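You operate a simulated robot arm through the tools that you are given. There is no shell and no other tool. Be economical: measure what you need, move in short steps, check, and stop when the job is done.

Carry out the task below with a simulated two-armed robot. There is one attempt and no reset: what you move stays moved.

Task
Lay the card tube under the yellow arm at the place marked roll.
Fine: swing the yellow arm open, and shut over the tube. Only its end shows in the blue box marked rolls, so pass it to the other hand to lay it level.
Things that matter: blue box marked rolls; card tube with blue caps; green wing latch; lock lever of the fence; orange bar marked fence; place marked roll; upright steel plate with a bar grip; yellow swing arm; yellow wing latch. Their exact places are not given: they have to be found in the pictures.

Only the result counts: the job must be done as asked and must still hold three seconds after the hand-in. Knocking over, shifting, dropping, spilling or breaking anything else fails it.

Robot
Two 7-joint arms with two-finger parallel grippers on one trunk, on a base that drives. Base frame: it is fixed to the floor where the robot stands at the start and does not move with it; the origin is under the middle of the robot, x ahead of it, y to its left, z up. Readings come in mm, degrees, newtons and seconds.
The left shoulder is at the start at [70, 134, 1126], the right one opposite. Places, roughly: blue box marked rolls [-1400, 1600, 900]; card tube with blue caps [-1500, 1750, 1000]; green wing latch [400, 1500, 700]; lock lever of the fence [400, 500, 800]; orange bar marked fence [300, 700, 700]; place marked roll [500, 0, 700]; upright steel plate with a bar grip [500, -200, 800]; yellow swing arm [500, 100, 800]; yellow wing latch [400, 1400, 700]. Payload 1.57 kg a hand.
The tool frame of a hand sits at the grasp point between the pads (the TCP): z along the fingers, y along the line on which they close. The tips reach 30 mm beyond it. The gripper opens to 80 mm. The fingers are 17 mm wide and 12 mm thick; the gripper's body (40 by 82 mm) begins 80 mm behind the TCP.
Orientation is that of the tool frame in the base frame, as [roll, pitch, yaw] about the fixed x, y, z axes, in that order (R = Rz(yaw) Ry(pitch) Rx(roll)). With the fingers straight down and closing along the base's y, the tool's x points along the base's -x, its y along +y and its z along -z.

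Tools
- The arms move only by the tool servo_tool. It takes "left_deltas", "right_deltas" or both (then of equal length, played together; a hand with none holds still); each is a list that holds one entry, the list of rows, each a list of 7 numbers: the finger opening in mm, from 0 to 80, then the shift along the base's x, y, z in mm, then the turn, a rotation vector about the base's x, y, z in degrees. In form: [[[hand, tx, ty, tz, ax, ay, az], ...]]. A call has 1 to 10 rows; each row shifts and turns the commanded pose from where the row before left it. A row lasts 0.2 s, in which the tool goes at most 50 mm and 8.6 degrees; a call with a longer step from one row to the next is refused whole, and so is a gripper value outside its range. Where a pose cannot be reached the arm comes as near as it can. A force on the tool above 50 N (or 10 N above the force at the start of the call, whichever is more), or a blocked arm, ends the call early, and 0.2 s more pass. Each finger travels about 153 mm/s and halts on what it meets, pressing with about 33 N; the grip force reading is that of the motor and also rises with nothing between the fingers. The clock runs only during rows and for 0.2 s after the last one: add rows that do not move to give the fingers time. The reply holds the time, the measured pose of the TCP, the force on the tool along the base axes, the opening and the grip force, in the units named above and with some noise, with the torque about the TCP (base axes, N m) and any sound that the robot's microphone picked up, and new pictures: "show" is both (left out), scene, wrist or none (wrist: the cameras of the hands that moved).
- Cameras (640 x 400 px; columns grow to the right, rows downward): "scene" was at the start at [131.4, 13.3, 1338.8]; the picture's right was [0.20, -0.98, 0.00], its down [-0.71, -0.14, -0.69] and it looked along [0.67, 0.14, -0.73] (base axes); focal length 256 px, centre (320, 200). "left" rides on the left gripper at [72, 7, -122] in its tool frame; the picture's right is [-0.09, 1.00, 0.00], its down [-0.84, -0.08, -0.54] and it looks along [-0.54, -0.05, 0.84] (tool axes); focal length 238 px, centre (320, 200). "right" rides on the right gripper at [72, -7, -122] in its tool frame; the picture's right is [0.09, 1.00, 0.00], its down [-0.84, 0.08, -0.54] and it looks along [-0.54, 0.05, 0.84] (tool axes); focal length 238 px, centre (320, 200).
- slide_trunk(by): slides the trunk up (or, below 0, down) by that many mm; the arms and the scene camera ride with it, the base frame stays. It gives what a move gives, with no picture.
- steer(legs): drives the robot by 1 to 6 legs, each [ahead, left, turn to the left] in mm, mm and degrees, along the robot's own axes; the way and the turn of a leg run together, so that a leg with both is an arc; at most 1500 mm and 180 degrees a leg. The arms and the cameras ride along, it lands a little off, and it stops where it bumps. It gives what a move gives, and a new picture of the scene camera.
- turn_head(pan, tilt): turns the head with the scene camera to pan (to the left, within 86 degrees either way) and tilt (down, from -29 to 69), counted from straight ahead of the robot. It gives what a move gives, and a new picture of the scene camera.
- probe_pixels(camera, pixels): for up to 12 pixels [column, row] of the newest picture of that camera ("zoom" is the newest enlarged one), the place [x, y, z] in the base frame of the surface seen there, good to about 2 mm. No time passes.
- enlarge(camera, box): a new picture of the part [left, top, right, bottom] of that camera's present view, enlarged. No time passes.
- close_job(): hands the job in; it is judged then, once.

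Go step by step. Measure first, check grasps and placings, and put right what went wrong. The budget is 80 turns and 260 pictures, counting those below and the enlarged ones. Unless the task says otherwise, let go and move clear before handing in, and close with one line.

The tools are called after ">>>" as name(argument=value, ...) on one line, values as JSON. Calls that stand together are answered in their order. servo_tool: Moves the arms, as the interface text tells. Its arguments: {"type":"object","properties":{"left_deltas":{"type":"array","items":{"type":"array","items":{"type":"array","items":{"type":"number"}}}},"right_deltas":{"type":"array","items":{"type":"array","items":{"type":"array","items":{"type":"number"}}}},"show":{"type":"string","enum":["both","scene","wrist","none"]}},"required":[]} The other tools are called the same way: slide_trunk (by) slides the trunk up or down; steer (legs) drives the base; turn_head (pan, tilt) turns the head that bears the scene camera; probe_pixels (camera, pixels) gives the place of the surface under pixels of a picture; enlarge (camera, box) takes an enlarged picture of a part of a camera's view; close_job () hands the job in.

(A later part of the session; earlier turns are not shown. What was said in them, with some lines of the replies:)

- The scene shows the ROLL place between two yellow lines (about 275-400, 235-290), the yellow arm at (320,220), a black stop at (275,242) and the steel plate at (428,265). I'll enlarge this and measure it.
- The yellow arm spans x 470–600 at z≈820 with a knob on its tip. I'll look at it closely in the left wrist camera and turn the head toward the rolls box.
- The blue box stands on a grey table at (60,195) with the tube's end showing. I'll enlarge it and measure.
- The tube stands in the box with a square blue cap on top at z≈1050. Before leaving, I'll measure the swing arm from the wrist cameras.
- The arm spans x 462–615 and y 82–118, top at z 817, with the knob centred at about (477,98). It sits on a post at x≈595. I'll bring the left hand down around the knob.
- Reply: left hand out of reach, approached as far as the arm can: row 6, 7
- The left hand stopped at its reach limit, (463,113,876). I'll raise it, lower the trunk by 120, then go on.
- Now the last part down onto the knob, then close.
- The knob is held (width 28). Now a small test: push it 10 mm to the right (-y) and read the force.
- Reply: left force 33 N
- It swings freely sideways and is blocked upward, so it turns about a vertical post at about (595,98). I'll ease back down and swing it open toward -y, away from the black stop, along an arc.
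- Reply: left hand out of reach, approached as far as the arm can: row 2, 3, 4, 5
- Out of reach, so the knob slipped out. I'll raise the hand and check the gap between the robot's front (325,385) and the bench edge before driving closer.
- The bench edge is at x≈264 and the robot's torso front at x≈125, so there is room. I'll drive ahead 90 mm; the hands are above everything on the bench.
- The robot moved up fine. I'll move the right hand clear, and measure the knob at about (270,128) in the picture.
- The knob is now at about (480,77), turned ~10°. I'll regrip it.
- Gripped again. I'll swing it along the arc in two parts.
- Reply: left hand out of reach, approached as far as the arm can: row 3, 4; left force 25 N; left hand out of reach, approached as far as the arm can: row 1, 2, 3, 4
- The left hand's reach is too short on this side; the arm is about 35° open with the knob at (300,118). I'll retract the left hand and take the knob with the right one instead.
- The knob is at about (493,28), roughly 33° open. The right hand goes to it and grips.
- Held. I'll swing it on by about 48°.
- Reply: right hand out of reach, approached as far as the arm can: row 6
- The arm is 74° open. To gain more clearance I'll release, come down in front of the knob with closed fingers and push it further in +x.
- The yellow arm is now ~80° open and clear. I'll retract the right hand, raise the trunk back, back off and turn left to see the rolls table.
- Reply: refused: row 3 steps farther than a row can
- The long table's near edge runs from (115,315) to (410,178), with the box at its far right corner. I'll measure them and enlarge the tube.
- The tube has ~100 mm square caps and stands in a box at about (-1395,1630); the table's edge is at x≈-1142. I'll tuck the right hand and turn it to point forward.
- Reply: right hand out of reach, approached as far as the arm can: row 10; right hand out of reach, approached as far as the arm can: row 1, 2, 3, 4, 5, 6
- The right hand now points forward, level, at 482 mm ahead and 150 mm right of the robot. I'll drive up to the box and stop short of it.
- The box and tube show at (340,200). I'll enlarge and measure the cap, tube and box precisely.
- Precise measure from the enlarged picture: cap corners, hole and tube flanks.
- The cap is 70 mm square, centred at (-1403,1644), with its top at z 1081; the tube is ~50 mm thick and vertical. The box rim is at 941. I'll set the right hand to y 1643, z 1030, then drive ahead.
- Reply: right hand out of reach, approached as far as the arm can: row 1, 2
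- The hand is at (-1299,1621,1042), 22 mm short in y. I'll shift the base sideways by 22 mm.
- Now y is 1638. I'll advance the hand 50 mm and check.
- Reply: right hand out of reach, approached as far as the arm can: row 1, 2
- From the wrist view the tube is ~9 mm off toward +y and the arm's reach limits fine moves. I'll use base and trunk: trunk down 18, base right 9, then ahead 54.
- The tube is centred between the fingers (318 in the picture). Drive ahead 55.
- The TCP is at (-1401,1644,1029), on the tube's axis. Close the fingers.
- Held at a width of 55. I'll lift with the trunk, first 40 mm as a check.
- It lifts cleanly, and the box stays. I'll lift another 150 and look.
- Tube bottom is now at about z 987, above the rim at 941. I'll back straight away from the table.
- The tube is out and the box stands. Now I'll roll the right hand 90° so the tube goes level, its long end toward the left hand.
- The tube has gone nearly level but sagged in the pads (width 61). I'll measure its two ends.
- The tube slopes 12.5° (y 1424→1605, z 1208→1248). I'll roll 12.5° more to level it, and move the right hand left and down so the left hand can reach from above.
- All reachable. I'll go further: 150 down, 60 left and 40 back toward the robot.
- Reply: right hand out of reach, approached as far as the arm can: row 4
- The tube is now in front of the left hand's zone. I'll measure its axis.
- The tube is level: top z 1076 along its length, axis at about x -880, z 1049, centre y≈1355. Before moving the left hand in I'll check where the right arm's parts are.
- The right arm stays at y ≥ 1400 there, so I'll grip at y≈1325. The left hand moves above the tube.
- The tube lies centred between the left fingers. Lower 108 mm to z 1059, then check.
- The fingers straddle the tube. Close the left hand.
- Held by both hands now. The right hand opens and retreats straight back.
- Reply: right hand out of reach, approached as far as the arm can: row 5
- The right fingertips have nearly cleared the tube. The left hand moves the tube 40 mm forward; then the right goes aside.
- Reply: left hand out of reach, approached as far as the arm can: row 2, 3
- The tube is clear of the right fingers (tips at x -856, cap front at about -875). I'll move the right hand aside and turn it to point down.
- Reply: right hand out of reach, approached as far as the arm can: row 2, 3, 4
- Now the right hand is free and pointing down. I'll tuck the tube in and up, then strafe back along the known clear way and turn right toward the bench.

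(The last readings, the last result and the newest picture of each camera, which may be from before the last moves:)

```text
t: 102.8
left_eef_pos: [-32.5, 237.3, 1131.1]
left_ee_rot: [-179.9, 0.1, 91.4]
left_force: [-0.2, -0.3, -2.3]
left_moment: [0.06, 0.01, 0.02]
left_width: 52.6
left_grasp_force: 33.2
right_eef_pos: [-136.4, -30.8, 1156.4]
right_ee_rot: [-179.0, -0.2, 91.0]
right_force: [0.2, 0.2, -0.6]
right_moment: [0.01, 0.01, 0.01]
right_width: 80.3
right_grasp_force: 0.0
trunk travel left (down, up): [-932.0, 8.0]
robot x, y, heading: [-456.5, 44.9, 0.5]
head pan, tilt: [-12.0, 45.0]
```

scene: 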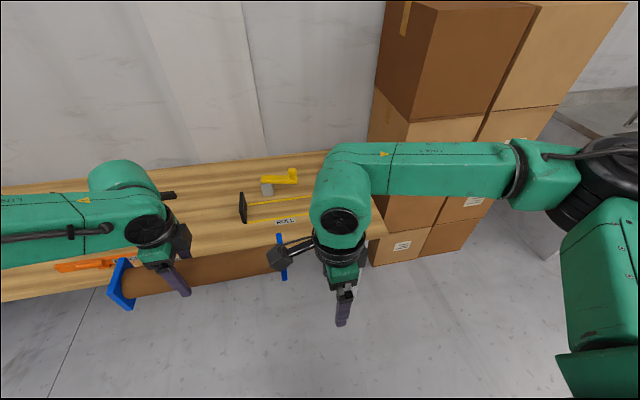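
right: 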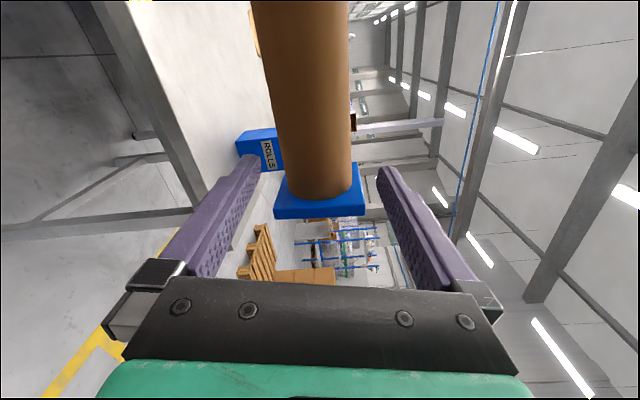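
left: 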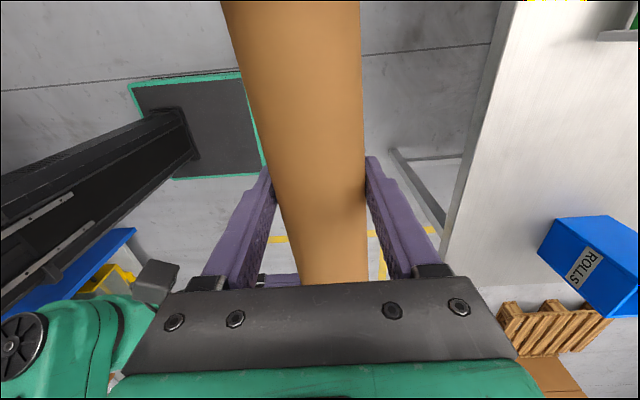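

The yellow arm is still open at (285,178). I'll check the clearance to the box stack on the right before driving in.

>>> probe_pixels(camera="scene", pixels=[[400, 130], [375, 130], [410, 245], [460, 240], [410, 60], [470, 60], [375, 255], [345, 320], [560, 170], [500, 160], [282, 262], [120, 285]])

```text
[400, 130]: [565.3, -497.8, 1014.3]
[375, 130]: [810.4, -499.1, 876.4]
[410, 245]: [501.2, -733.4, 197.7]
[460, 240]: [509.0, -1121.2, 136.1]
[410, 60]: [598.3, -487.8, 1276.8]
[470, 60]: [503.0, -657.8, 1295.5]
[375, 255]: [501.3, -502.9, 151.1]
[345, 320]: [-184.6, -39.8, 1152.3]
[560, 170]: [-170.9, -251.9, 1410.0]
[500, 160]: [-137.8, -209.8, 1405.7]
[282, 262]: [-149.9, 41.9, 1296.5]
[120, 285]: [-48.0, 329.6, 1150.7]
```

There's ample room (stack at x>500, y<-490). I'll move the right hand further right and back, then drive in.

>>> servo_tool(right_deltas=[[[80, -20, -30, 0, 0, 0, 0], [80, -20, -30, 0, 0, 0, 0], [80, -20, -30, 0, 0, 0, 0], [80, -20, -20, 0, 0, 0, 0]]], show="none")

>>> steer(legs=[[0, -105, -0.5], [500, 0, 0]])

>>> turn_head(pan=0, tilt=55)

```text
t: 103.8
left_eef_pos: [-34.6, 236.9, 1131.5]
left_ee_rot: [179.8, -0.1, 91.4]
left_force: [-0.4, -0.1, -1.9]
left_moment: [0.08, -0.02, 0.0]
left_width: 52.5
left_grasp_force: 33.2
right_eef_pos: [-216.7, -141.6, 1158.0]
right_ee_rot: [-179.2, -0.2, 91.0]
right_force: [-1.0, 0.0, 0.3]
right_moment: [0.01, -0.05, 0.0]
right_width: 80.0
right_grasp_force: 0.1
trunk travel left (down, up): [-932.0, 8.0]
robot x, y, heading: [-457.4, 46.1, 0.8]
head pan, tilt: [-12.0, 45.0]
```

```text
t: 107.5
left_eef_pos: [465.8, 128.0, 1131.8]
left_ee_rot: [179.9, 0.0, 91.0]
left_force: [-0.7, 0.6, -2.1]
left_moment: [0.09, -0.01, 0.02]
left_width: 52.8
left_grasp_force: 32.9
right_eef_pos: [278.9, -248.4, 1157.7]
right_ee_rot: [-179.1, -0.2, 90.4]
right_force: [0.0, -0.3, 0.4]
right_moment: [0.02, -0.01, 0.0]
right_width: 79.9
right_grasp_force: 0.0
trunk travel left (down, up): [-932.0, 8.0]
robot x, y, heading: [39.7, -57.3, -0.1]
head pan, tilt: [-12.0, 45.0]
```

scene: 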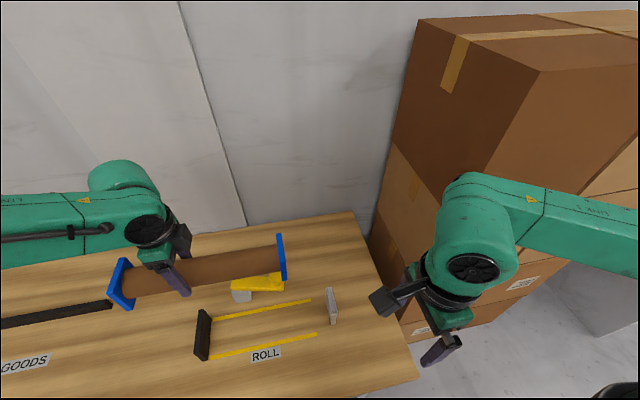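

```text
t: 108.2
left_eef_pos: [468.6, 127.3, 1131.7]
left_ee_rot: [180.0, 0.1, 90.8]
left_force: [-0.1, -0.2, -3.0]
left_moment: [0.1, 0.03, 0.0]
left_width: 52.6
left_grasp_force: 33.2
right_eef_pos: [280.7, -248.7, 1156.3]
right_ee_rot: [-179.2, -0.2, 90.4]
right_force: [-0.4, 0.6, -0.3]
right_moment: [0.0, 0.01, 0.03]
right_width: 80.2
right_grasp_force: 0.1
trunk travel left (down, up): [-932.0, 8.0]
robot x, y, heading: [37.3, -57.4, -0.1]
head pan, tilt: [0.0, 55.0]
```

scene: 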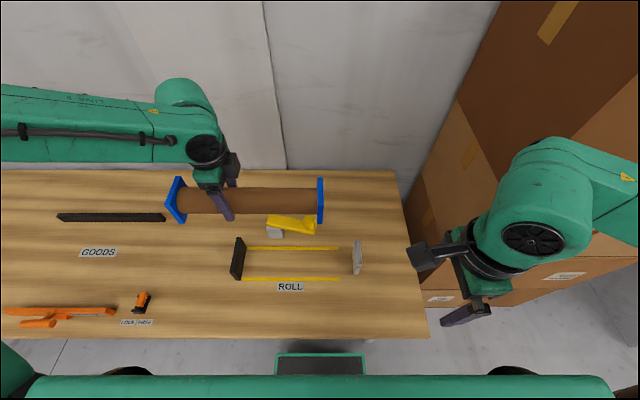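

I'll measure the tube's pose in hand (caps at (177,200) and (320,200)) before lowering.

>>> probe_pixels(camera="scene", pixels=[[200, 192], [200, 205], [260, 192], [260, 205], [305, 192], [305, 205], [321, 182], [321, 210], [317, 200], [172, 200], [181, 183], [181, 218]])

>>> enlarge(camera="scene", box=[150, 160, 350, 290])

```text
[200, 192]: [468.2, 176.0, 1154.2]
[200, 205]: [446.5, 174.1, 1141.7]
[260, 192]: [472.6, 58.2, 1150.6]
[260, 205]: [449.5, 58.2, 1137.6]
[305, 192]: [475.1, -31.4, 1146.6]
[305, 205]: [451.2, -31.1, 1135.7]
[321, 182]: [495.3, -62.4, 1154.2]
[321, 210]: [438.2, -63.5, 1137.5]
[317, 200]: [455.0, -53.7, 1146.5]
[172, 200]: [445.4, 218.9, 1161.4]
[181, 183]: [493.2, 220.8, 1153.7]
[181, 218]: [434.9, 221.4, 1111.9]
```

```text
3.08 times, centred on (250, 225) of scene
```

zoom: 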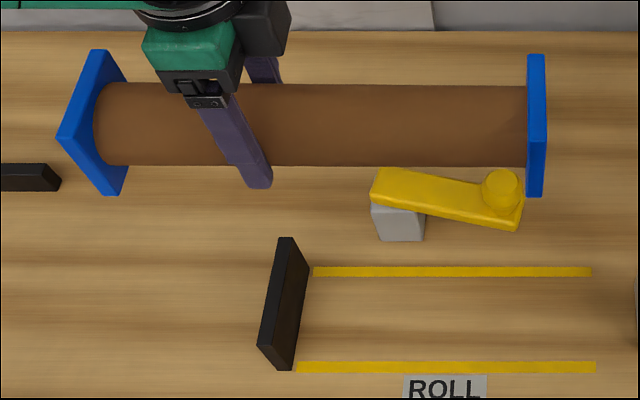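

The tube is 296 mm long, its centre 45 mm right of the grip, tilted ~2° and yawed ~1.4°. I'll drive 55 ahead, lower the trunk 180 and correct position and tilt.

>>> steer(legs=[[55, 0, 0]])

>>> slide_trunk(by=-170)

>>> servo_tool(left_deltas=[[[0, -16, -22, 0, -1, 0, -0.7], [0, -16, -22, 0, -1, 0, -0.7], [0, 0, 0, 0, 0, 0, 0]]])

```text
t: 109.2
left_eef_pos: [513.1, 127.2, 1135.4]
left_ee_rot: [179.5, 0.0, 90.7]
left_force: [-0.7, -0.3, -1.2]
left_moment: [0.07, -0.07, -0.03]
left_width: 52.6
left_grasp_force: 33.2
right_eef_pos: [326.5, -248.7, 1159.0]
right_ee_rot: [-179.6, -0.2, 90.3]
right_force: [-0.7, 0.5, -0.7]
right_moment: [0.0, -0.09, 0.02]
right_width: 80.0
right_grasp_force: 0.0
trunk travel left (down, up): [-932.0, 8.0]
robot x, y, heading: [98.6, -53.4, 0.1]
head pan, tilt: [0.0, 55.0]
```

scene: 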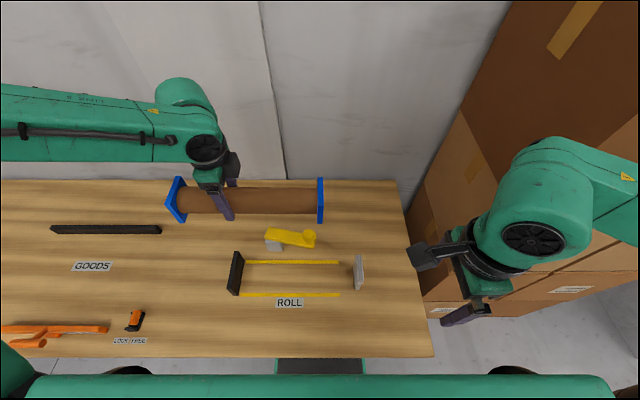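

```text
t: 111.1
left_eef_pos: [522.5, 126.1, 961.4]
left_ee_rot: [-179.9, 0.0, 90.8]
left_force: [0.6, 0.5, -2.0]
left_moment: [0.08, 0.0, 0.02]
left_width: 52.6
left_grasp_force: 32.6
right_eef_pos: [335.0, -248.9, 986.5]
right_ee_rot: [-179.0, -0.1, 90.4]
right_force: [0.3, -0.5, 0.0]
right_moment: [-0.01, 0.03, 0.0]
right_width: 80.1
right_grasp_force: 0.1
trunk travel left (down, up): [-762.0, 178.0]
robot x, y, heading: [93.8, -54.5, 0.2]
head pan, tilt: [0.0, 55.0]
```

```text
t: 111.9
left_eef_pos: [491.0, 83.6, 961.4]
left_ee_rot: [-179.9, 2.1, 89.5]
left_force: [-0.4, -0.5, -1.9]
left_moment: [0.07, -0.03, 0.03]
left_width: 52.8
left_grasp_force: 33.0
right_eef_pos: [336.5, -248.4, 986.9]
right_ee_rot: [-179.0, -0.3, 90.4]
right_force: [0.5, -0.3, 0.2]
right_moment: [0.0, -0.02, -0.01]
right_width: 79.9
right_grasp_force: 0.0
trunk travel left (down, up): [-762.0, 178.0]
robot x, y, heading: [96.0, -56.2, -0.1]
head pan, tilt: [0.0, 55.0]
```

scene: 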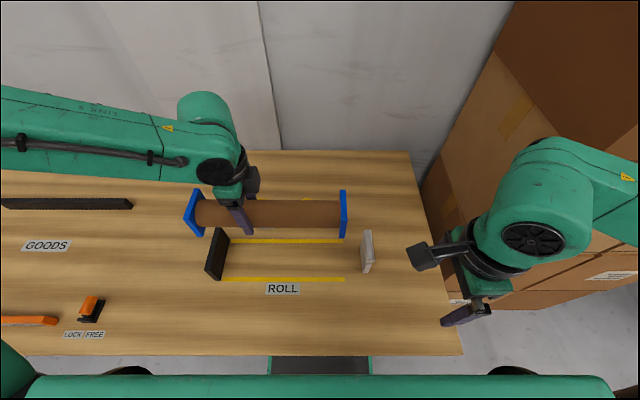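
left: 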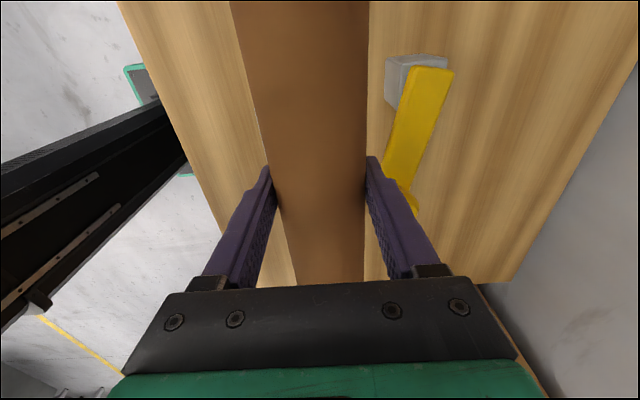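

Now above the place. I'll check the tube's pose against the lines and stop.

>>> probe_pixels(camera="scene", pixels=[[215, 207], [215, 219], [265, 207], [265, 219], [325, 207], [325, 219], [343, 195], [343, 232], [190, 215], [226, 240], [226, 262], [371, 250]])

>>> enlarge(camera="scene", box=[170, 170, 390, 307])

```text
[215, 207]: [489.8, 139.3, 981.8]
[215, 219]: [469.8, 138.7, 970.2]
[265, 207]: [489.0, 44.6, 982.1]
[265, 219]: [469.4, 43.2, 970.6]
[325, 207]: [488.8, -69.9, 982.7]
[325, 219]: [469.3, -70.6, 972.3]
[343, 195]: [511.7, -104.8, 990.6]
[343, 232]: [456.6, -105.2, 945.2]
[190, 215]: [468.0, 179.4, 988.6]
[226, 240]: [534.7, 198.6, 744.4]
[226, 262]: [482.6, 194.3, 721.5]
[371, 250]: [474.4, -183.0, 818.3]
```

```text
2.91 times, centred on (280, 238) of scene
```

zoom: 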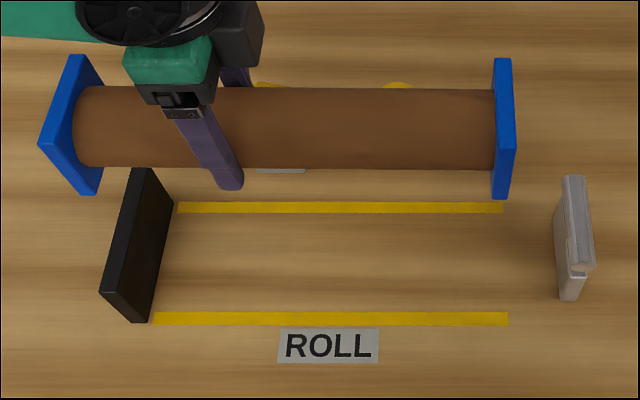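

Level and straight, axis at x≈490; the left cap's outer face is about 5 mm short of the stop. I'll shift 6 mm right and lower 185.

>>> servo_tool(left_deltas=[[[0, -1, -6, 0, 0, 0, 0], [0, 0, 0, -40, 0, 0, 0], [0, 0, 0, -40, 0, 0, 0], [0, 0, 0, -40, 0, 0, 0], [0, 0, 0, -40, 0, 0, 0], [0, 0, 0, -25, 0, 0, 0], [0, 0, 0, 0, 0, 0, 0]]])

```text
t: 113.5
left_eef_pos: [477.4, 92.6, 812.2]
left_ee_rot: [179.6, 2.4, 89.1]
left_force: [10.3, -33.1, 4.9]
left_moment: [-0.11, -0.02, 0.01]
left_width: 52.7
left_grasp_force: 32.8
left hand out of reach, approached as far as the arm can: row 5, 6
right_eef_pos: [336.7, -254.6, 985.6]
right_ee_rot: [-179.0, -0.4, 90.2]
right_force: [0.7, -0.5, -0.1]
right_moment: [-0.02, -0.02, -0.01]
right_width: 80.2
right_grasp_force: 0.2
trunk travel left (down, up): [-762.0, 178.0]
robot x, y, heading: [97.2, -61.0, 0.1]
head pan, tilt: [0.0, 55.0]
```

scene: 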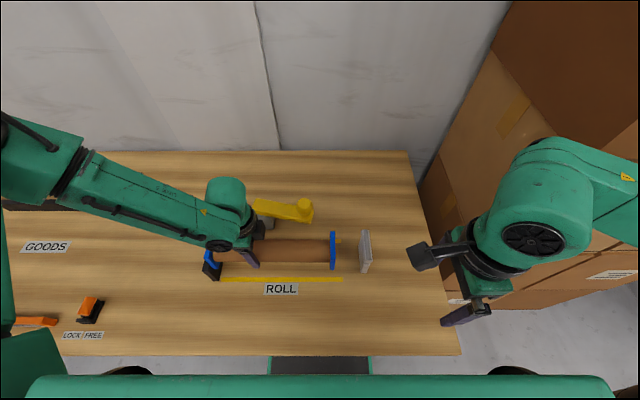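
left: 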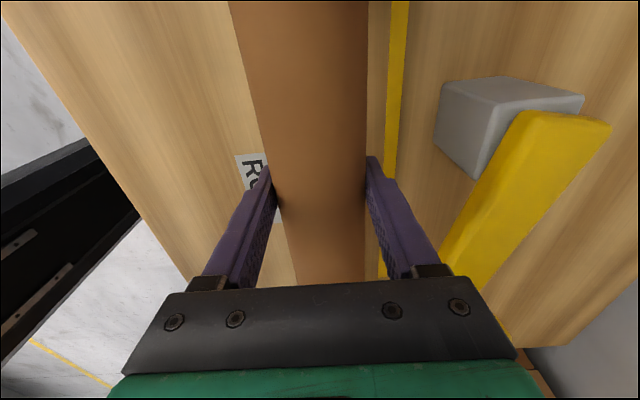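

Out of reach at the bottom: the hand drifted in +y and the cap presses on the stop. I'll raise it at once, then lower the trunk for reach.

>>> servo_tool(left_deltas=[[[0, 0, 0, 30, 0, 0, 0], [0, 0, 0, 40, 0, 0, 0], [0, 0, 0, 40, 0, 0, 0], [0, 0, 0, 20, 0, 0, 0], [0, 0, 0, 0, 0, 0, 0]]])

```text
t: 114.7
left_eef_pos: [473.1, 102.8, 942.6]
left_ee_rot: [-180.0, 2.1, 89.5]
left_force: [0.3, -0.3, -2.2]
left_moment: [0.09, 0.02, -0.01]
left_width: 52.7
left_grasp_force: 32.9
right_eef_pos: [335.9, -248.3, 985.5]
right_ee_rot: [-179.0, -0.2, 90.4]
right_force: [1.0, 0.3, 0.0]
right_moment: [0.01, 0.02, 0.03]
right_width: 79.9
right_grasp_force: 0.0
trunk travel left (down, up): [-762.0, 178.0]
robot x, y, heading: [97.7, -58.0, 0.2]
head pan, tilt: [0.0, 55.0]
```

scene: 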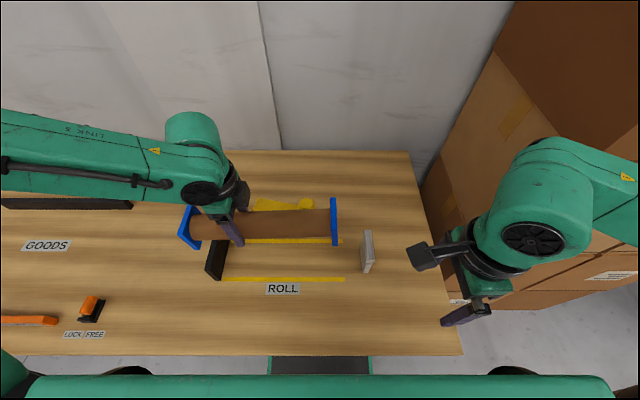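
left: 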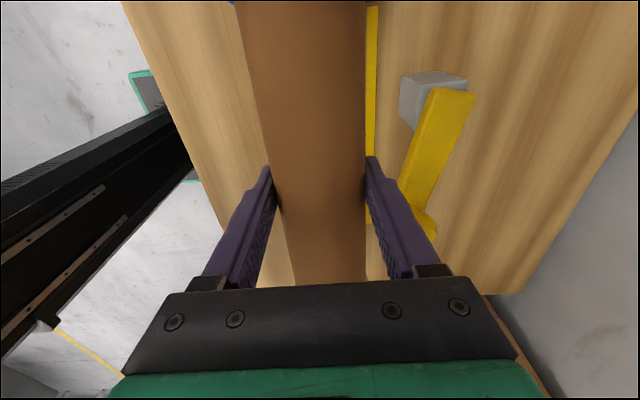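

Now I'll re-measure the tube in the hand; the final descent will be done with the trunk. The stop seems in place.

>>> servo_tool(left_deltas=[[[0, 8, -10, 0, 0, 0, 0], [0, 8, -15, 0, 0, 0, 0], [0, 0, 0, 0, 0, 0, 0]]], right_deltas=[[[80, 0, 0, 40, 0, 0, 0], [80, 0, 0, 40, 0, 0, 0], [80, 0, 0, 40, 0, 0, 0]]], show="scene")

>>> enlarge(camera="scene", box=[170, 170, 390, 307])

>>> probe_pixels(camera="zoom", pixels=[[130, 110], [130, 140], [290, 110], [290, 140], [470, 110], [470, 140], [503, 75], [70, 100], [140, 185], [150, 300], [110, 290], [170, 240]])

```text
t: 115.5
left_eef_pos: [490.3, 77.0, 941.8]
left_ee_rot: [-180.0, 2.1, 89.5]
left_force: [0.2, 0.1, -2.9]
left_moment: [0.08, 0.0, 0.01]
left_width: 52.4
left_grasp_force: 32.7
right_eef_pos: [335.7, -249.5, 1107.5]
right_ee_rot: [-179.0, -0.2, 90.5]
right_force: [-0.3, -0.4, -1.0]
right_moment: [0.0, -0.01, 0.02]
right_width: 80.2
right_grasp_force: 0.2
trunk travel left (down, up): [-762.0, 178.0]
robot x, y, heading: [96.4, -57.2, 0.0]
head pan, tilt: [0.0, 55.0]
```

scene: 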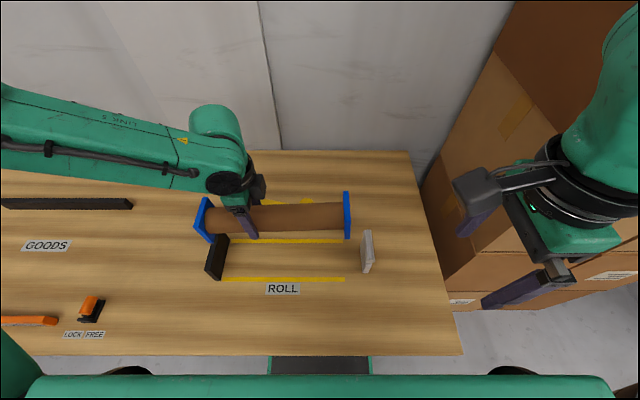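

```text
2.91 times, centred on (280, 238) of scene
```

zoom: 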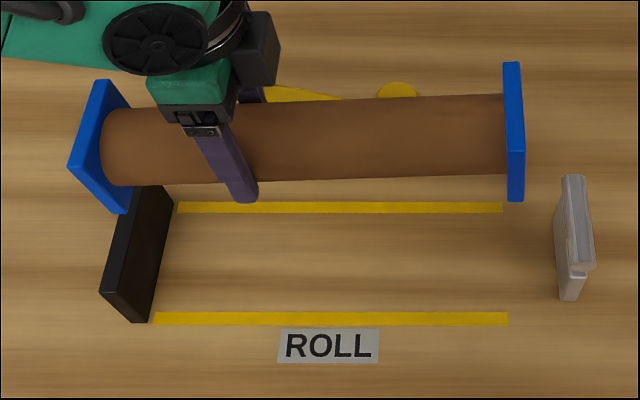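

```text
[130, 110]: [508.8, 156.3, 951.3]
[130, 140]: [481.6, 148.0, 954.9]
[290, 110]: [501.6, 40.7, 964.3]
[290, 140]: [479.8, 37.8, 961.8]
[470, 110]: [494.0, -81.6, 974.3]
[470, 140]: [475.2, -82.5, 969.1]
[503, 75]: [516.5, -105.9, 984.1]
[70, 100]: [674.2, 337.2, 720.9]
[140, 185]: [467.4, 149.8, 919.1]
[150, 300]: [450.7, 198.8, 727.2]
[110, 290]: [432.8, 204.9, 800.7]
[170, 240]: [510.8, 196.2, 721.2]
```

The stop is unmoved, but the tube now tilts about 3.7° with its left end low. I'll correct that and re-measure.

>>> servo_tool(left_deltas=[[[0, 0, 0, 0, 1.9, 0, 0], [0, 0, 0, 0, 1.8, 0, 0], [0, 0, 0, 0, 0, 0, 0]]], show="scene")

>>> enlarge(camera="scene", box=[170, 170, 390, 307])

>>> probe_pixels(camera="zoom", pixels=[[130, 120], [130, 140], [130, 160], [290, 120], [290, 140], [290, 160], [470, 120], [470, 140], [470, 160], [505, 70], [515, 190], [100, 90]])

```text
t: 116.3
left_eef_pos: [489.7, 76.8, 941.0]
left_ee_rot: [-179.9, -1.7, 89.5]
left_force: [0.5, -0.1, -1.6]
left_moment: [0.1, 0.01, 0.04]
left_width: 52.8
left_grasp_force: 32.9
right_eef_pos: [334.9, -247.5, 1107.9]
right_ee_rot: [-179.0, -0.2, 90.3]
right_force: [0.5, 0.0, -0.3]
right_moment: [-0.05, -0.02, -0.02]
right_width: 79.9
right_grasp_force: 0.0
trunk travel left (down, up): [-762.0, 178.0]
robot x, y, heading: [100.4, -56.1, 0.1]
head pan, tilt: [0.0, 55.0]
```

scene: 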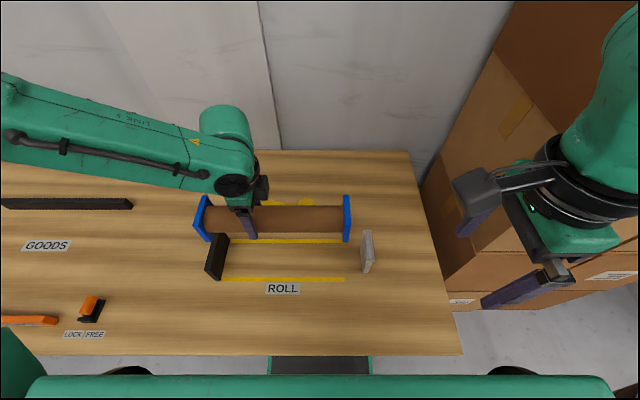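

```text
2.91 times, centred on (280, 238) of scene
```

zoom: 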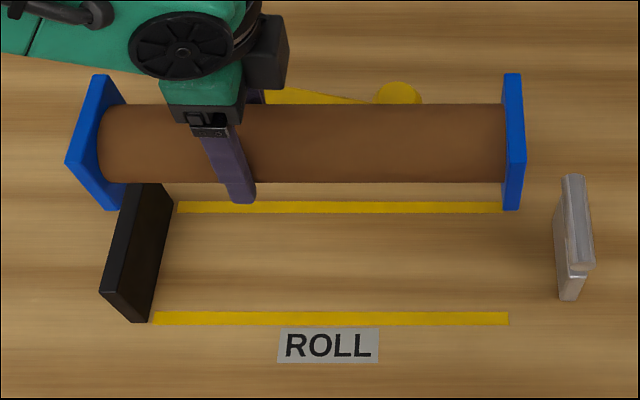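

```text
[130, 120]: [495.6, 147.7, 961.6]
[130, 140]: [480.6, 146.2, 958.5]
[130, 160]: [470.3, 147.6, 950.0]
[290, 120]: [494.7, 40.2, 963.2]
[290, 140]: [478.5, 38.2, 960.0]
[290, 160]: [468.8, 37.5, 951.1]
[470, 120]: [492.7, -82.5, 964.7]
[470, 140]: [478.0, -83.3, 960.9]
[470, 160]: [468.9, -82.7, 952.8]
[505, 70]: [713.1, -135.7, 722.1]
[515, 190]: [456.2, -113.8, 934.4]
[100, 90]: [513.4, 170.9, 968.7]
```

Level now within 0.7°, ends at about y -116 and 182, axis at x≈491, cap underside at z≈902. I'll lower the trunk 170.

>>> slide_trunk(by=-170)

>>> servo_tool(left_deltas=[[[0, 0, 0, 0, 0.6, 0, 0]]])

```text
t: 118.2
left_eef_pos: [489.1, 76.3, 772.2]
left_ee_rot: [-179.9, -1.7, 89.3]
left_force: [-0.2, 0.4, -2.8]
left_moment: [0.1, 0.0, -0.04]
left_width: 52.7
left_grasp_force: 32.6
right_eef_pos: [335.4, -249.4, 937.6]
right_ee_rot: [-179.0, -0.2, 90.4]
right_force: [0.3, -0.5, 0.3]
right_moment: [0.0, 0.0, 0.04]
right_width: 80.0
right_grasp_force: 0.1
trunk travel left (down, up): [-592.0, 348.0]
robot x, y, heading: [94.8, -57.1, -0.0]
head pan, tilt: [0.0, 55.0]
```

```text
t: 118.6
left_eef_pos: [489.3, 77.8, 772.2]
left_ee_rot: [180.0, -2.3, 89.4]
left_force: [0.7, -0.2, -2.5]
left_moment: [0.08, 0.0, 0.02]
left_width: 52.4
left_grasp_force: 33.2
right_eef_pos: [335.2, -248.4, 937.7]
right_ee_rot: [-179.1, -0.2, 90.4]
right_force: [-0.2, 0.7, 0.2]
right_moment: [0.02, 0.0, 0.01]
right_width: 79.9
right_grasp_force: 0.1
trunk travel left (down, up): [-592.0, 348.0]
robot x, y, heading: [94.8, -58.1, -0.1]
head pan, tilt: [0.0, 55.0]
```

scene: 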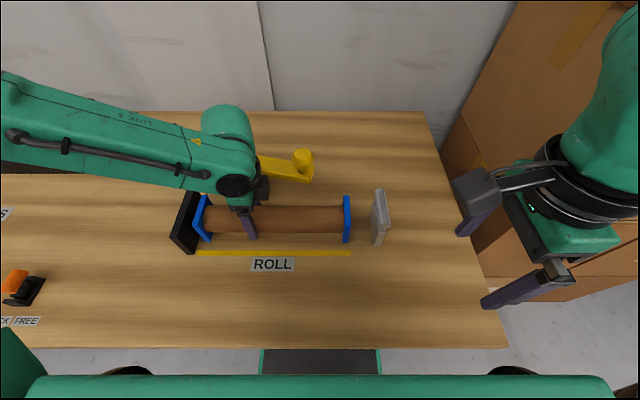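
left: 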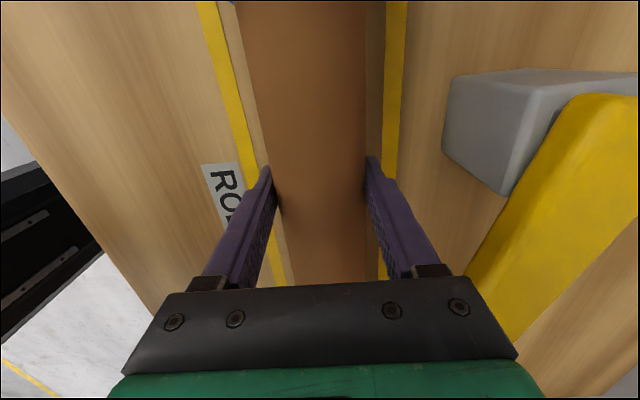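

It hangs about 10 mm above the bench, between the lines. Lower gently.

>>> servo_tool(left_deltas=[[[0, 0, 0, -4, 0, 0, 0], [0, 0, 0, -3, 0, 0, 0]]], show="none")

>>> servo_tool(left_deltas=[[[0, 0, 0, -2, 0, 0, 0], [0, 0, 0, -1, 0, 0, 0]]], show="none")

```text
t: 119.2
left_eef_pos: [489.2, 77.0, 764.7]
left_ee_rot: [-179.9, -2.2, 89.5]
left_force: [-0.4, -0.1, -2.0]
left_moment: [0.09, -0.02, 0.02]
left_width: 52.5
left_grasp_force: 32.6
right_eef_pos: [334.9, -248.4, 936.9]
right_ee_rot: [-179.0, -0.1, 90.4]
right_force: [-0.4, 0.5, -0.1]
right_moment: [0.03, -0.03, -0.02]
right_width: 80.1
right_grasp_force: 0.1
trunk travel left (down, up): [-592.0, 348.0]
robot x, y, heading: [95.8, -57.7, 0.4]
head pan, tilt: [0.0, 55.0]
```

```text
t: 119.8
left_eef_pos: [488.7, 76.1, 765.2]
left_ee_rot: [179.8, -2.3, 89.4]
left_force: [-0.4, 4.4, 19.5]
left_moment: [0.03, 0.56, 0.18]
left_width: 53.0
left_grasp_force: 33.1
right_eef_pos: [333.1, -250.0, 937.3]
right_ee_rot: [-179.1, -0.2, 90.4]
right_force: [0.3, 1.1, 0.4]
right_moment: [0.0, 0.03, 0.01]
right_width: 80.0
right_grasp_force: 0.1
trunk travel left (down, up): [-592.0, 348.0]
robot x, y, heading: [97.0, -58.6, 0.2]
head pan, tilt: [0.0, 55.0]
```

Contact: 19.5 N upward at TCP z 765. I'll relieve it by 1 mm and look.

>>> servo_tool(left_deltas=[[[0, 0, 0, 1, 0, 0, 0]]], show="scene")

>>> enlarge(camera="scene", box=[150, 130, 410, 290])

>>> probe_pixels(camera="zoom", pixels=[[160, 210], [300, 210], [450, 210], [160, 230], [450, 230], [487, 175], [487, 270], [130, 170], [140, 270], [120, 185]])

```text
t: 120.2
left_eef_pos: [489.7, 77.4, 763.8]
left_ee_rot: [179.9, -2.3, 89.5]
left_force: [2.0, 3.0, 16.1]
left_moment: [0.23, -0.38, 0.32]
left_width: 52.6
left_grasp_force: 33.0
right_eef_pos: [332.7, -247.8, 937.1]
right_ee_rot: [-179.1, -0.2, 90.4]
right_force: [-0.3, -0.3, -0.9]
right_moment: [0.0, 0.01, 0.0]
right_width: 79.8
right_grasp_force: 0.0
trunk travel left (down, up): [-592.0, 348.0]
robot x, y, heading: [98.2, -57.3, 0.0]
head pan, tilt: [0.0, 55.0]
```

scene: 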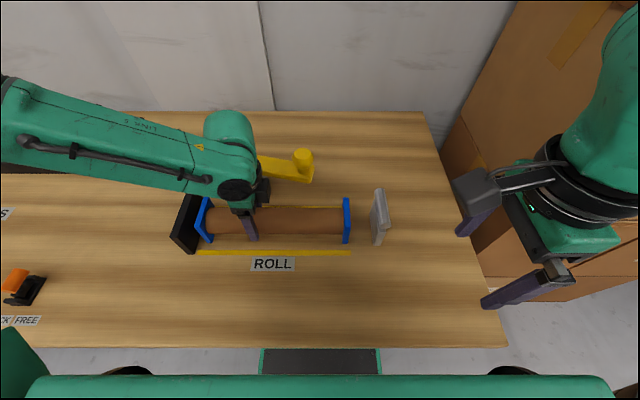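

```text
2.46 times, centred on (280, 210) of scene
```

zoom: 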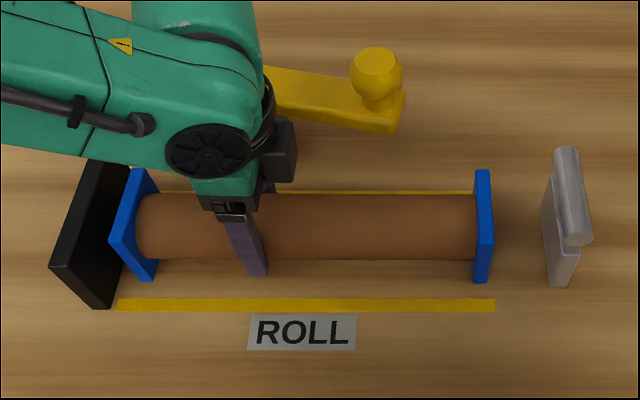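

```text
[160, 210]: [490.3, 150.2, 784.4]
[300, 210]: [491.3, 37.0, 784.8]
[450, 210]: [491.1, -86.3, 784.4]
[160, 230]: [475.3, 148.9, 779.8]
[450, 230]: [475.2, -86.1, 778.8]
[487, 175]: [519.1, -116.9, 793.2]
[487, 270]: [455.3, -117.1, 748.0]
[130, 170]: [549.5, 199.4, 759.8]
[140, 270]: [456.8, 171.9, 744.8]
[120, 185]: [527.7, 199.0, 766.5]
```

It lies flat: tube top at z 784.5 all along, centred between the lines. Release, rise straight up and retreat left.

>>> servo_tool(left_deltas=[[[60, 0, 0, 0, 0, 0, 0], [75, 0, 0, 0, 0, 0, 0], [75, 0, 0, 0, 0, 0, 0], [75, 0, 0, 25, 0, 0, 0], [75, 0, 0, 40, 0, 0, 0], [75, 0, 0, 45, 0, 0, 0], [75, -20, 20, 30, 0, 0, 0], [75, -25, 35, 20, 0, 0, 0], [75, -25, 40, 0, 0, 0, 0], [75, -20, 40, 0, 0, 0, 0]]], show="scene")

>>> enlarge(camera="scene", box=[150, 130, 410, 290])

```text
t: 122.4
left_eef_pos: [398.7, 210.7, 921.0]
left_ee_rot: [-180.0, -2.3, 89.2]
left_force: [0.0, -0.3, -0.6]
left_moment: [-0.01, -0.04, 0.02]
left_width: 74.9
left_grasp_force: 0.0
right_eef_pos: [333.5, -248.6, 937.1]
right_ee_rot: [-179.0, -0.2, 90.4]
right_force: [0.7, -1.2, 0.0]
right_moment: [0.0, 0.0, -0.01]
right_width: 79.9
right_grasp_force: 0.1
trunk travel left (down, up): [-592.0, 348.0]
robot x, y, heading: [96.1, -56.2, -0.1]
head pan, tilt: [0.0, 55.0]
```

scene: 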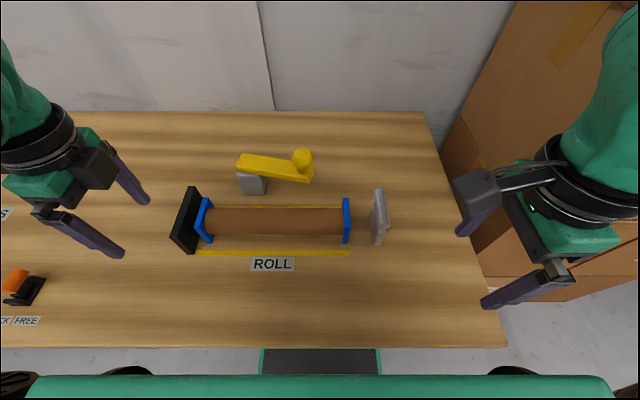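

```text
2.46 times, centred on (280, 210) of scene
```

zoom: 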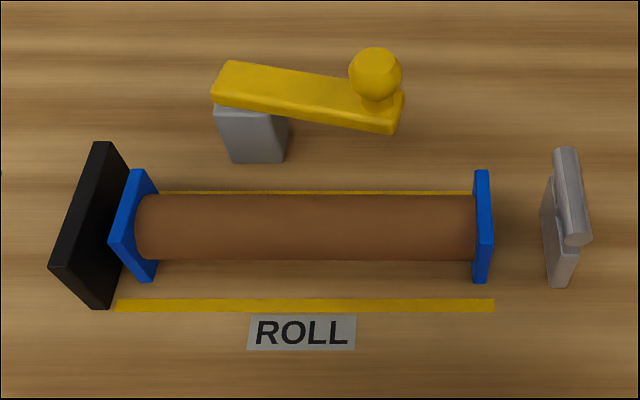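

The tube lies in place. To reach the knob with the right hand I'll raise the trunk 108, strafe 130 left, and turn the right hand about its vertical.

>>> slide_trunk(by=108)

>>> steer(legs=[[0, 130, 0]])

>>> servo_tool(right_deltas=[[[80, 0, 0, 0, 0, 0, 8.5], [80, 0, 0, 0, 0, 0, 8.5], [80, 0, 0, 0, 0, 0, 8.5], [80, 0, 0, 0, 0, 0, 8.5], [80, 0, 0, 0, 0, 0, 8.5], [80, 0, 0, 0, 0, 0, 8.5], [80, 0, 0, 0, 0, 0, 8.5], [80, 0, 0, 0, 0, 0, 8.5], [80, 0, 0, 0, 0, 0, 8.5], [80, 0, 0, 0, 0, 0, 8.5]]], show="none")

>>> servo_tool(right_deltas=[[[60, 20, 10, 0, 0, 0, 8.5], [60, 25, 10, 0, 0, 0, 8.5], [60, 30, 15, 0, 0, 0, 8.5], [60, 30, 15, 0, 0, 0, 8.5]]], show="scene")

```text
t: 123.8
left_eef_pos: [400.0, 211.5, 1030.9]
left_ee_rot: [-179.9, -2.2, 89.5]
left_force: [-0.1, 0.3, -0.9]
left_moment: [0.01, -0.03, 0.01]
left_width: 75.0
left_grasp_force: 0.1
right_eef_pos: [335.2, -249.0, 1046.2]
right_ee_rot: [-178.9, -0.2, 90.5]
right_force: [-0.1, -0.2, -0.1]
right_moment: [-0.01, -0.01, 0.0]
right_width: 80.0
right_grasp_force: 0.1
trunk travel left (down, up): [-700.0, 240.0]
robot x, y, heading: [98.8, -59.4, -0.1]
head pan, tilt: [0.0, 55.0]
```

```text
t: 125.1
left_eef_pos: [398.3, 340.6, 1029.9]
left_ee_rot: [-179.9, -2.3, 89.4]
left_force: [0.5, -0.2, -0.5]
left_moment: [0.01, 0.02, -0.03]
left_width: 74.8
left_grasp_force: 0.1
right_eef_pos: [334.4, -120.1, 1045.7]
right_ee_rot: [-178.9, -0.3, 90.4]
right_force: [-0.6, 0.4, 0.0]
right_moment: [0.02, -0.01, 0.02]
right_width: 80.4
right_grasp_force: 0.1
trunk travel left (down, up): [-700.0, 240.0]
robot x, y, heading: [95.9, 73.7, -0.1]
head pan, tilt: [0.0, 55.0]
```

scene: 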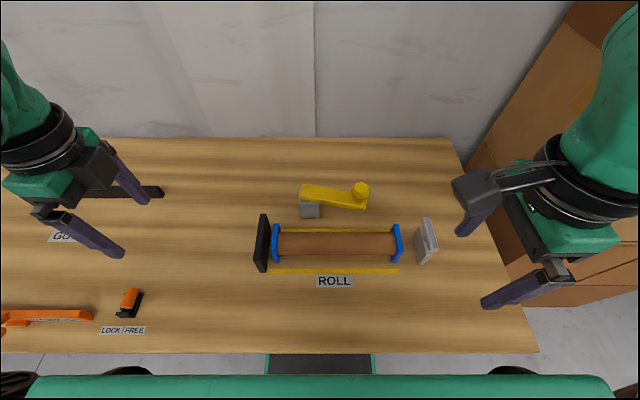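

```text
t: 127.3
left_eef_pos: [399.6, 341.4, 1029.5]
left_ee_rot: [-180.0, -2.3, 89.4]
left_force: [0.3, 0.1, 0.0]
left_moment: [-0.03, 0.02, -0.01]
left_width: 74.9
left_grasp_force: 0.1
right_eef_pos: [334.9, -120.1, 1046.1]
right_ee_rot: [-179.0, -0.2, 175.6]
right_force: [-0.9, -0.7, -0.9]
right_moment: [-0.02, -0.02, -0.02]
right_width: 79.9
right_grasp_force: 0.1
trunk travel left (down, up): [-700.0, 240.0]
robot x, y, heading: [99.7, 75.4, -0.2]
head pan, tilt: [0.0, 55.0]
```

```text
t: 128.3
left_eef_pos: [400.9, 342.0, 1028.9]
left_ee_rot: [-179.7, -2.2, 89.4]
left_force: [0.4, -0.3, 0.0]
left_moment: [0.01, 0.01, 0.02]
left_width: 74.8
left_grasp_force: 0.1
right_eef_pos: [441.6, -65.9, 1044.1]
right_ee_rot: [-179.0, -0.4, -150.4]
right_force: [0.5, 0.2, 0.0]
right_moment: [-0.02, 0.0, -0.01]
right_width: 60.1
right_grasp_force: 0.0
trunk travel left (down, up): [-700.0, 240.0]
robot x, y, heading: [97.6, 72.2, -0.0]
head pan, tilt: [0.0, 55.0]
```

scene: 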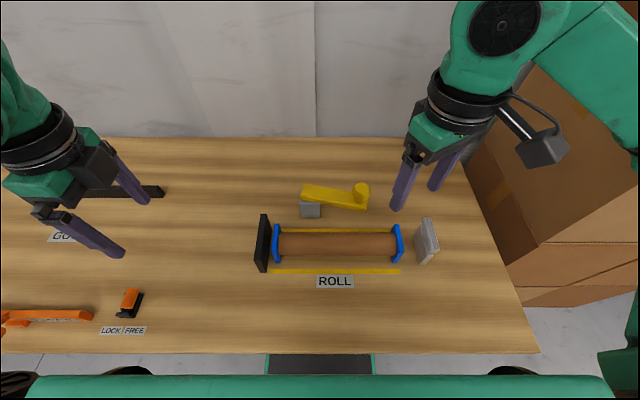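

Now I'll measure the knob at (361,190) and the tube again.

>>> probe_pixels(camera="scene", pixels=[[354, 189], [361, 189], [368, 189], [361, 184], [361, 195], [305, 192], [365, 207], [300, 240], [380, 240]])

```text
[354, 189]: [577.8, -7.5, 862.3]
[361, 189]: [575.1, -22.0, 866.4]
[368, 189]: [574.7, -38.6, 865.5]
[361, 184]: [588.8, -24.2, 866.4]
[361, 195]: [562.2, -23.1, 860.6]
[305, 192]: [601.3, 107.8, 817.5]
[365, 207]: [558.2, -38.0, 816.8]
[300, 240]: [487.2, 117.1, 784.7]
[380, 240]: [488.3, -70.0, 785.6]
```

The knob is centred at about (577,-23). I'll move above it and descend.

>>> servo_tool(right_deltas=[[[70, 34, 11, -10, 0, 0, 0], [70, 34, 11, -10, 0, 0, 0], [70, 34, 11, -10, 0, 0, 0], [70, 33, 10, -10, 0, 0, 0], [70, 0, 0, -40, 0, 0, 0], [70, 0, 0, -40, 0, 0, 0], [70, 0, 0, 0, 0, 0, 0]]])

```text
t: 129.9
left_eef_pos: [399.4, 341.4, 1030.5]
left_ee_rot: [-179.9, -2.3, 89.4]
left_force: [-0.6, 0.5, 0.4]
left_moment: [-0.01, -0.03, -0.01]
left_width: 74.9
left_grasp_force: 0.2
right_eef_pos: [576.5, -25.2, 923.2]
right_ee_rot: [-179.0, -0.1, -150.6]
right_force: [-0.3, -0.4, 0.7]
right_moment: [-0.01, 0.01, 0.01]
right_width: 70.0
right_grasp_force: 0.0
trunk travel left (down, up): [-700.0, 240.0]
robot x, y, heading: [92.7, 78.6, -0.1]
head pan, tilt: [0.0, 55.0]
```

scene: 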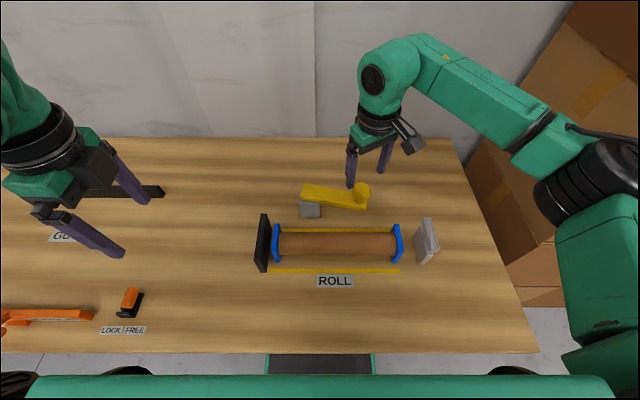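
right: 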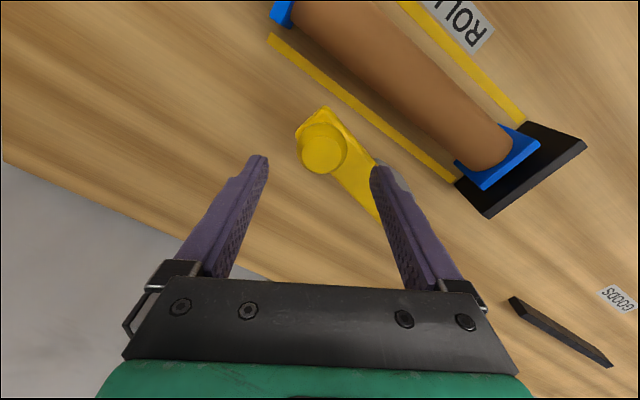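

Centred on the knob. I'll descend to z 855 and close.

>>> servo_tool(right_deltas=[[[70, 0, 1, -40, 0, 0, 0], [70, 0, 1, -28, 0, 0, 0], [20, 0, 0, 0, 0, 0, 0], [0, 0, 0, 0, 0, 0, 0], [0, 0, 0, 0, 0, 0, 0]]], show="wrist")

```text
t: 131.1
left_eef_pos: [399.8, 341.2, 1030.4]
left_ee_rot: [-179.9, -2.3, 89.4]
left_force: [-0.5, -0.2, 0.2]
left_moment: [0.01, -0.01, -0.02]
left_width: 75.0
left_grasp_force: 0.0
right_eef_pos: [575.4, -24.7, 857.1]
right_ee_rot: [-179.2, -0.2, -150.6]
right_force: [1.9, 0.5, 0.1]
right_moment: [1.3, 0.21, -0.09]
right_width: 27.8
right_grasp_force: 38.1
trunk travel left (down, up): [-700.0, 240.0]
robot x, y, heading: [98.2, 73.4, -0.0]
head pan, tilt: [0.0, 55.0]
```

right: 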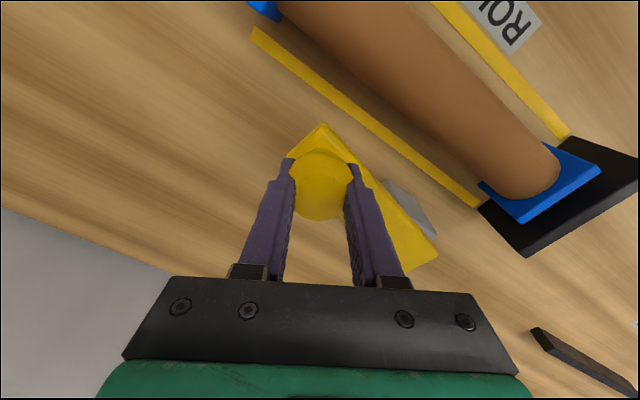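

Gripped (27.8). I'll swing the arm shut along the arc, first half.

>>> servo_tool(right_deltas=[[[0, -16.7, 4.1, 0, 0, 0, -8], [0, -16, 6.5, 0, 0, 0, -8], [0, -14.9, 8.6, 0, 0, 0, -8], [0, -13.6, 10.6, 0, 0, 0, -8], [0, -11.9, 12.4, 0, 0, 0, -8]]])

```text
t: 132.3
left_eef_pos: [401.8, 345.2, 1028.0]
left_ee_rot: [-179.8, -2.1, 89.4]
left_force: [0.1, 1.0, -0.1]
left_moment: [0.0, 0.04, 0.01]
left_width: 75.2
left_grasp_force: 0.1
right_eef_pos: [505.4, 21.2, 856.2]
right_ee_rot: [-179.1, -0.2, 169.4]
right_force: [14.6, 11.0, -2.3]
right_moment: [1.33, -0.13, 0.15]
right_width: 27.6
right_grasp_force: 37.7
trunk travel left (down, up): [-700.0, 240.0]
robot x, y, heading: [94.1, 74.6, 0.1]
head pan, tilt: [0.0, 55.0]
```

scene: 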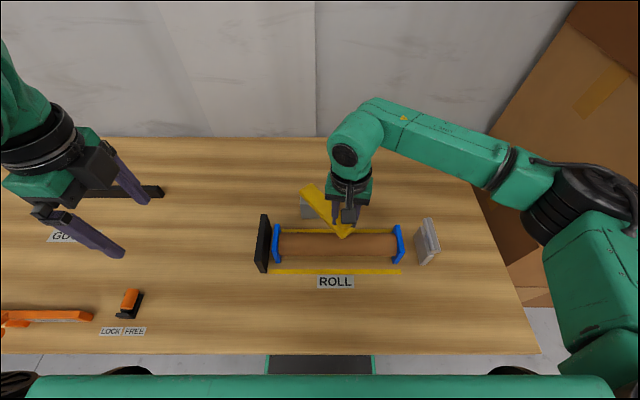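
right: 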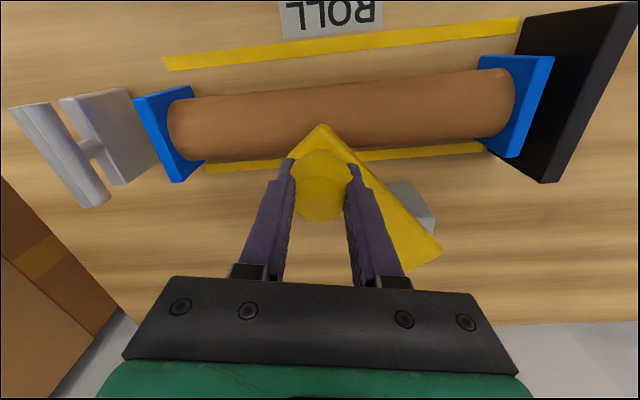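

Swinging well over the tube. Second half.

>>> servo_tool(right_deltas=[[[0, -8.5, 15, 0, 0, 0, -8], [0, -7, 15.5, 0, 0, 0, -8], [0, -5, 16, 0, 0, 0, -8], [0, -3, 16.5, 0, 0, 0, -8], [0, -1, 12, 0, 0, 0, -6]]])

```text
t: 133.5
left_eef_pos: [400.9, 343.6, 1029.0]
left_ee_rot: [-179.8, -2.1, 89.4]
left_force: [-0.2, -0.3, 0.7]
left_moment: [0.0, 0.0, 0.0]
left_width: 74.9
left_grasp_force: 0.0
right_eef_pos: [477.8, 94.3, 857.1]
right_ee_rot: [-178.9, -0.2, 131.3]
right_force: [8.6, 1.5, 1.3]
right_moment: [1.0, -0.61, 0.27]
right_width: 27.9
right_grasp_force: 38.1
trunk travel left (down, up): [-700.0, 240.0]
robot x, y, heading: [98.8, 76.6, -0.1]
head pan, tilt: [0.0, 55.0]
```

scene: 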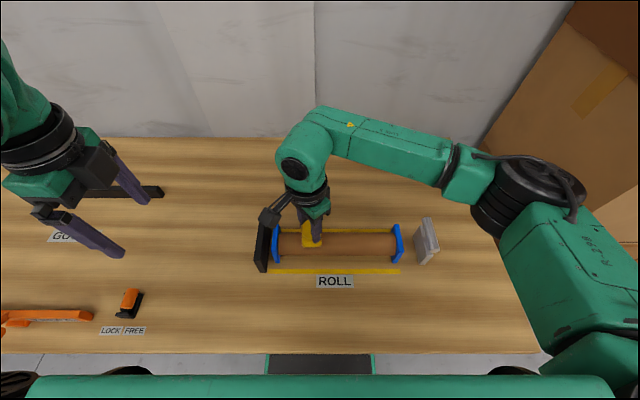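
right: 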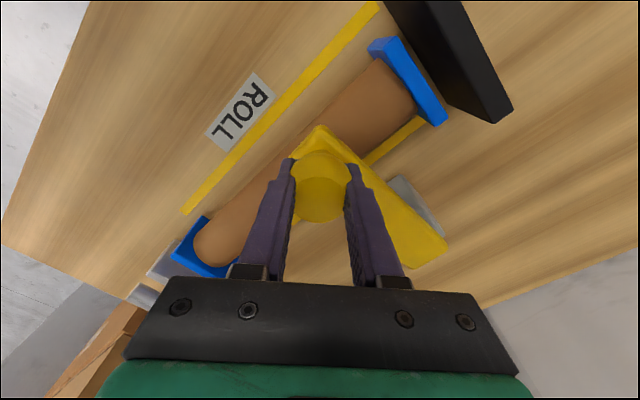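

Nearly there (y 94; the start was y≈98.5). A last 5 mm, then release and rise.

>>> servo_tool(right_deltas=[[[0, 0, 3, 0, 0, 0, -1.5], [0, 0, 3, 0, 0, 0, -1.5], [0, 0, 0, 0, 0, 0, 0]]], show="none")

>>> servo_tool(right_deltas=[[[40, 0, 0, 0, 0, 0, 0], [50, 0, 0, 0, 0, 0, 0], [50, 0, 0, 20, 0, 0, 0], [50, 0, 0, 45, 0, 0, 0], [50, 0, 0, 45, 0, 0, 0], [50, -20, -40, 10, 0, 0, 8], [50, -20, -40, 0, 0, 0, 8], [50, -20, -40, 0, 0, 0, 8], [50, -20, -40, 0, 0, 0, 8], [50, 0, -40, 0, 0, 0, 8]]], show="scene")

>>> enlarge(camera="scene", box=[230, 170, 460, 310])

```text
t: 134.3
left_eef_pos: [401.1, 341.3, 1028.9]
left_ee_rot: [-179.8, -2.3, 89.5]
left_force: [0.1, -0.1, 0.3]
left_moment: [0.01, 0.02, 0.0]
left_width: 74.9
left_grasp_force: 0.1
right_eef_pos: [478.6, 100.0, 856.0]
right_ee_rot: [-178.9, -0.2, 128.3]
right_force: [6.0, 0.2, -3.1]
right_moment: [0.73, -0.98, 0.02]
right_width: 27.7
right_grasp_force: 37.9
trunk travel left (down, up): [-700.0, 240.0]
robot x, y, heading: [95.2, 72.2, -0.0]
head pan, tilt: [0.0, 55.0]
```

```text
t: 136.5
left_eef_pos: [398.7, 339.8, 1029.6]
left_ee_rot: [-180.0, -2.3, 89.4]
left_force: [-0.5, 0.4, 0.1]
left_moment: [0.03, -0.04, 0.01]
left_width: 75.2
left_grasp_force: 0.1
right_eef_pos: [395.5, -101.2, 978.4]
right_ee_rot: [-179.1, -0.2, 168.5]
right_force: [-1.0, -0.4, 1.1]
right_moment: [0.05, 0.01, 0.0]
right_width: 49.9
right_grasp_force: 0.0
trunk travel left (down, up): [-700.0, 240.0]
robot x, y, heading: [97.2, 76.2, 0.2]
head pan, tilt: [0.0, 55.0]
```

scene: 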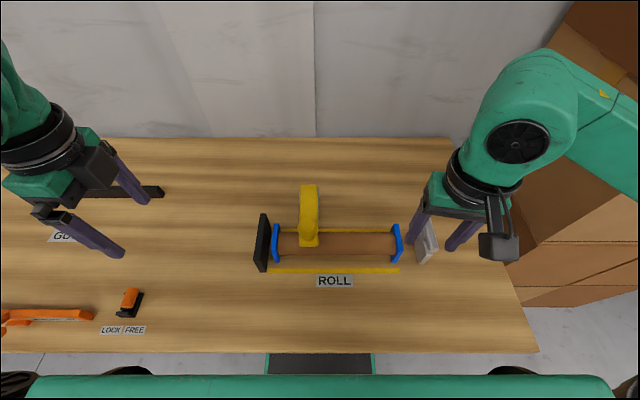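

```text
2.78 times, centred on (345, 240) of scene
```

zoom: 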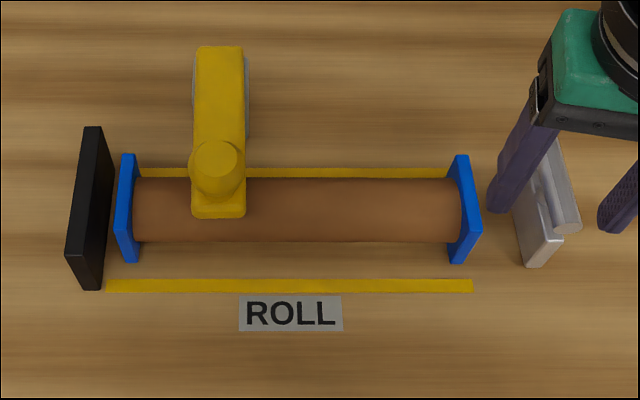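

The enlarged picture shows the yellow arm shut square over the tube at (218,130). The tube lies level between the lines, and both hands are clear, so I'm handing in.

>>> close_job()

```text
The job is handed in.
```

I laid the card tube level in the place marked roll and swung the yellow arm shut over it. Both hands let go and moved clear, and I've handed the job in. While lowering the tube I pressed its cap against the black stop (33 N at most), but re-measuring showed the stop hadn't moved.
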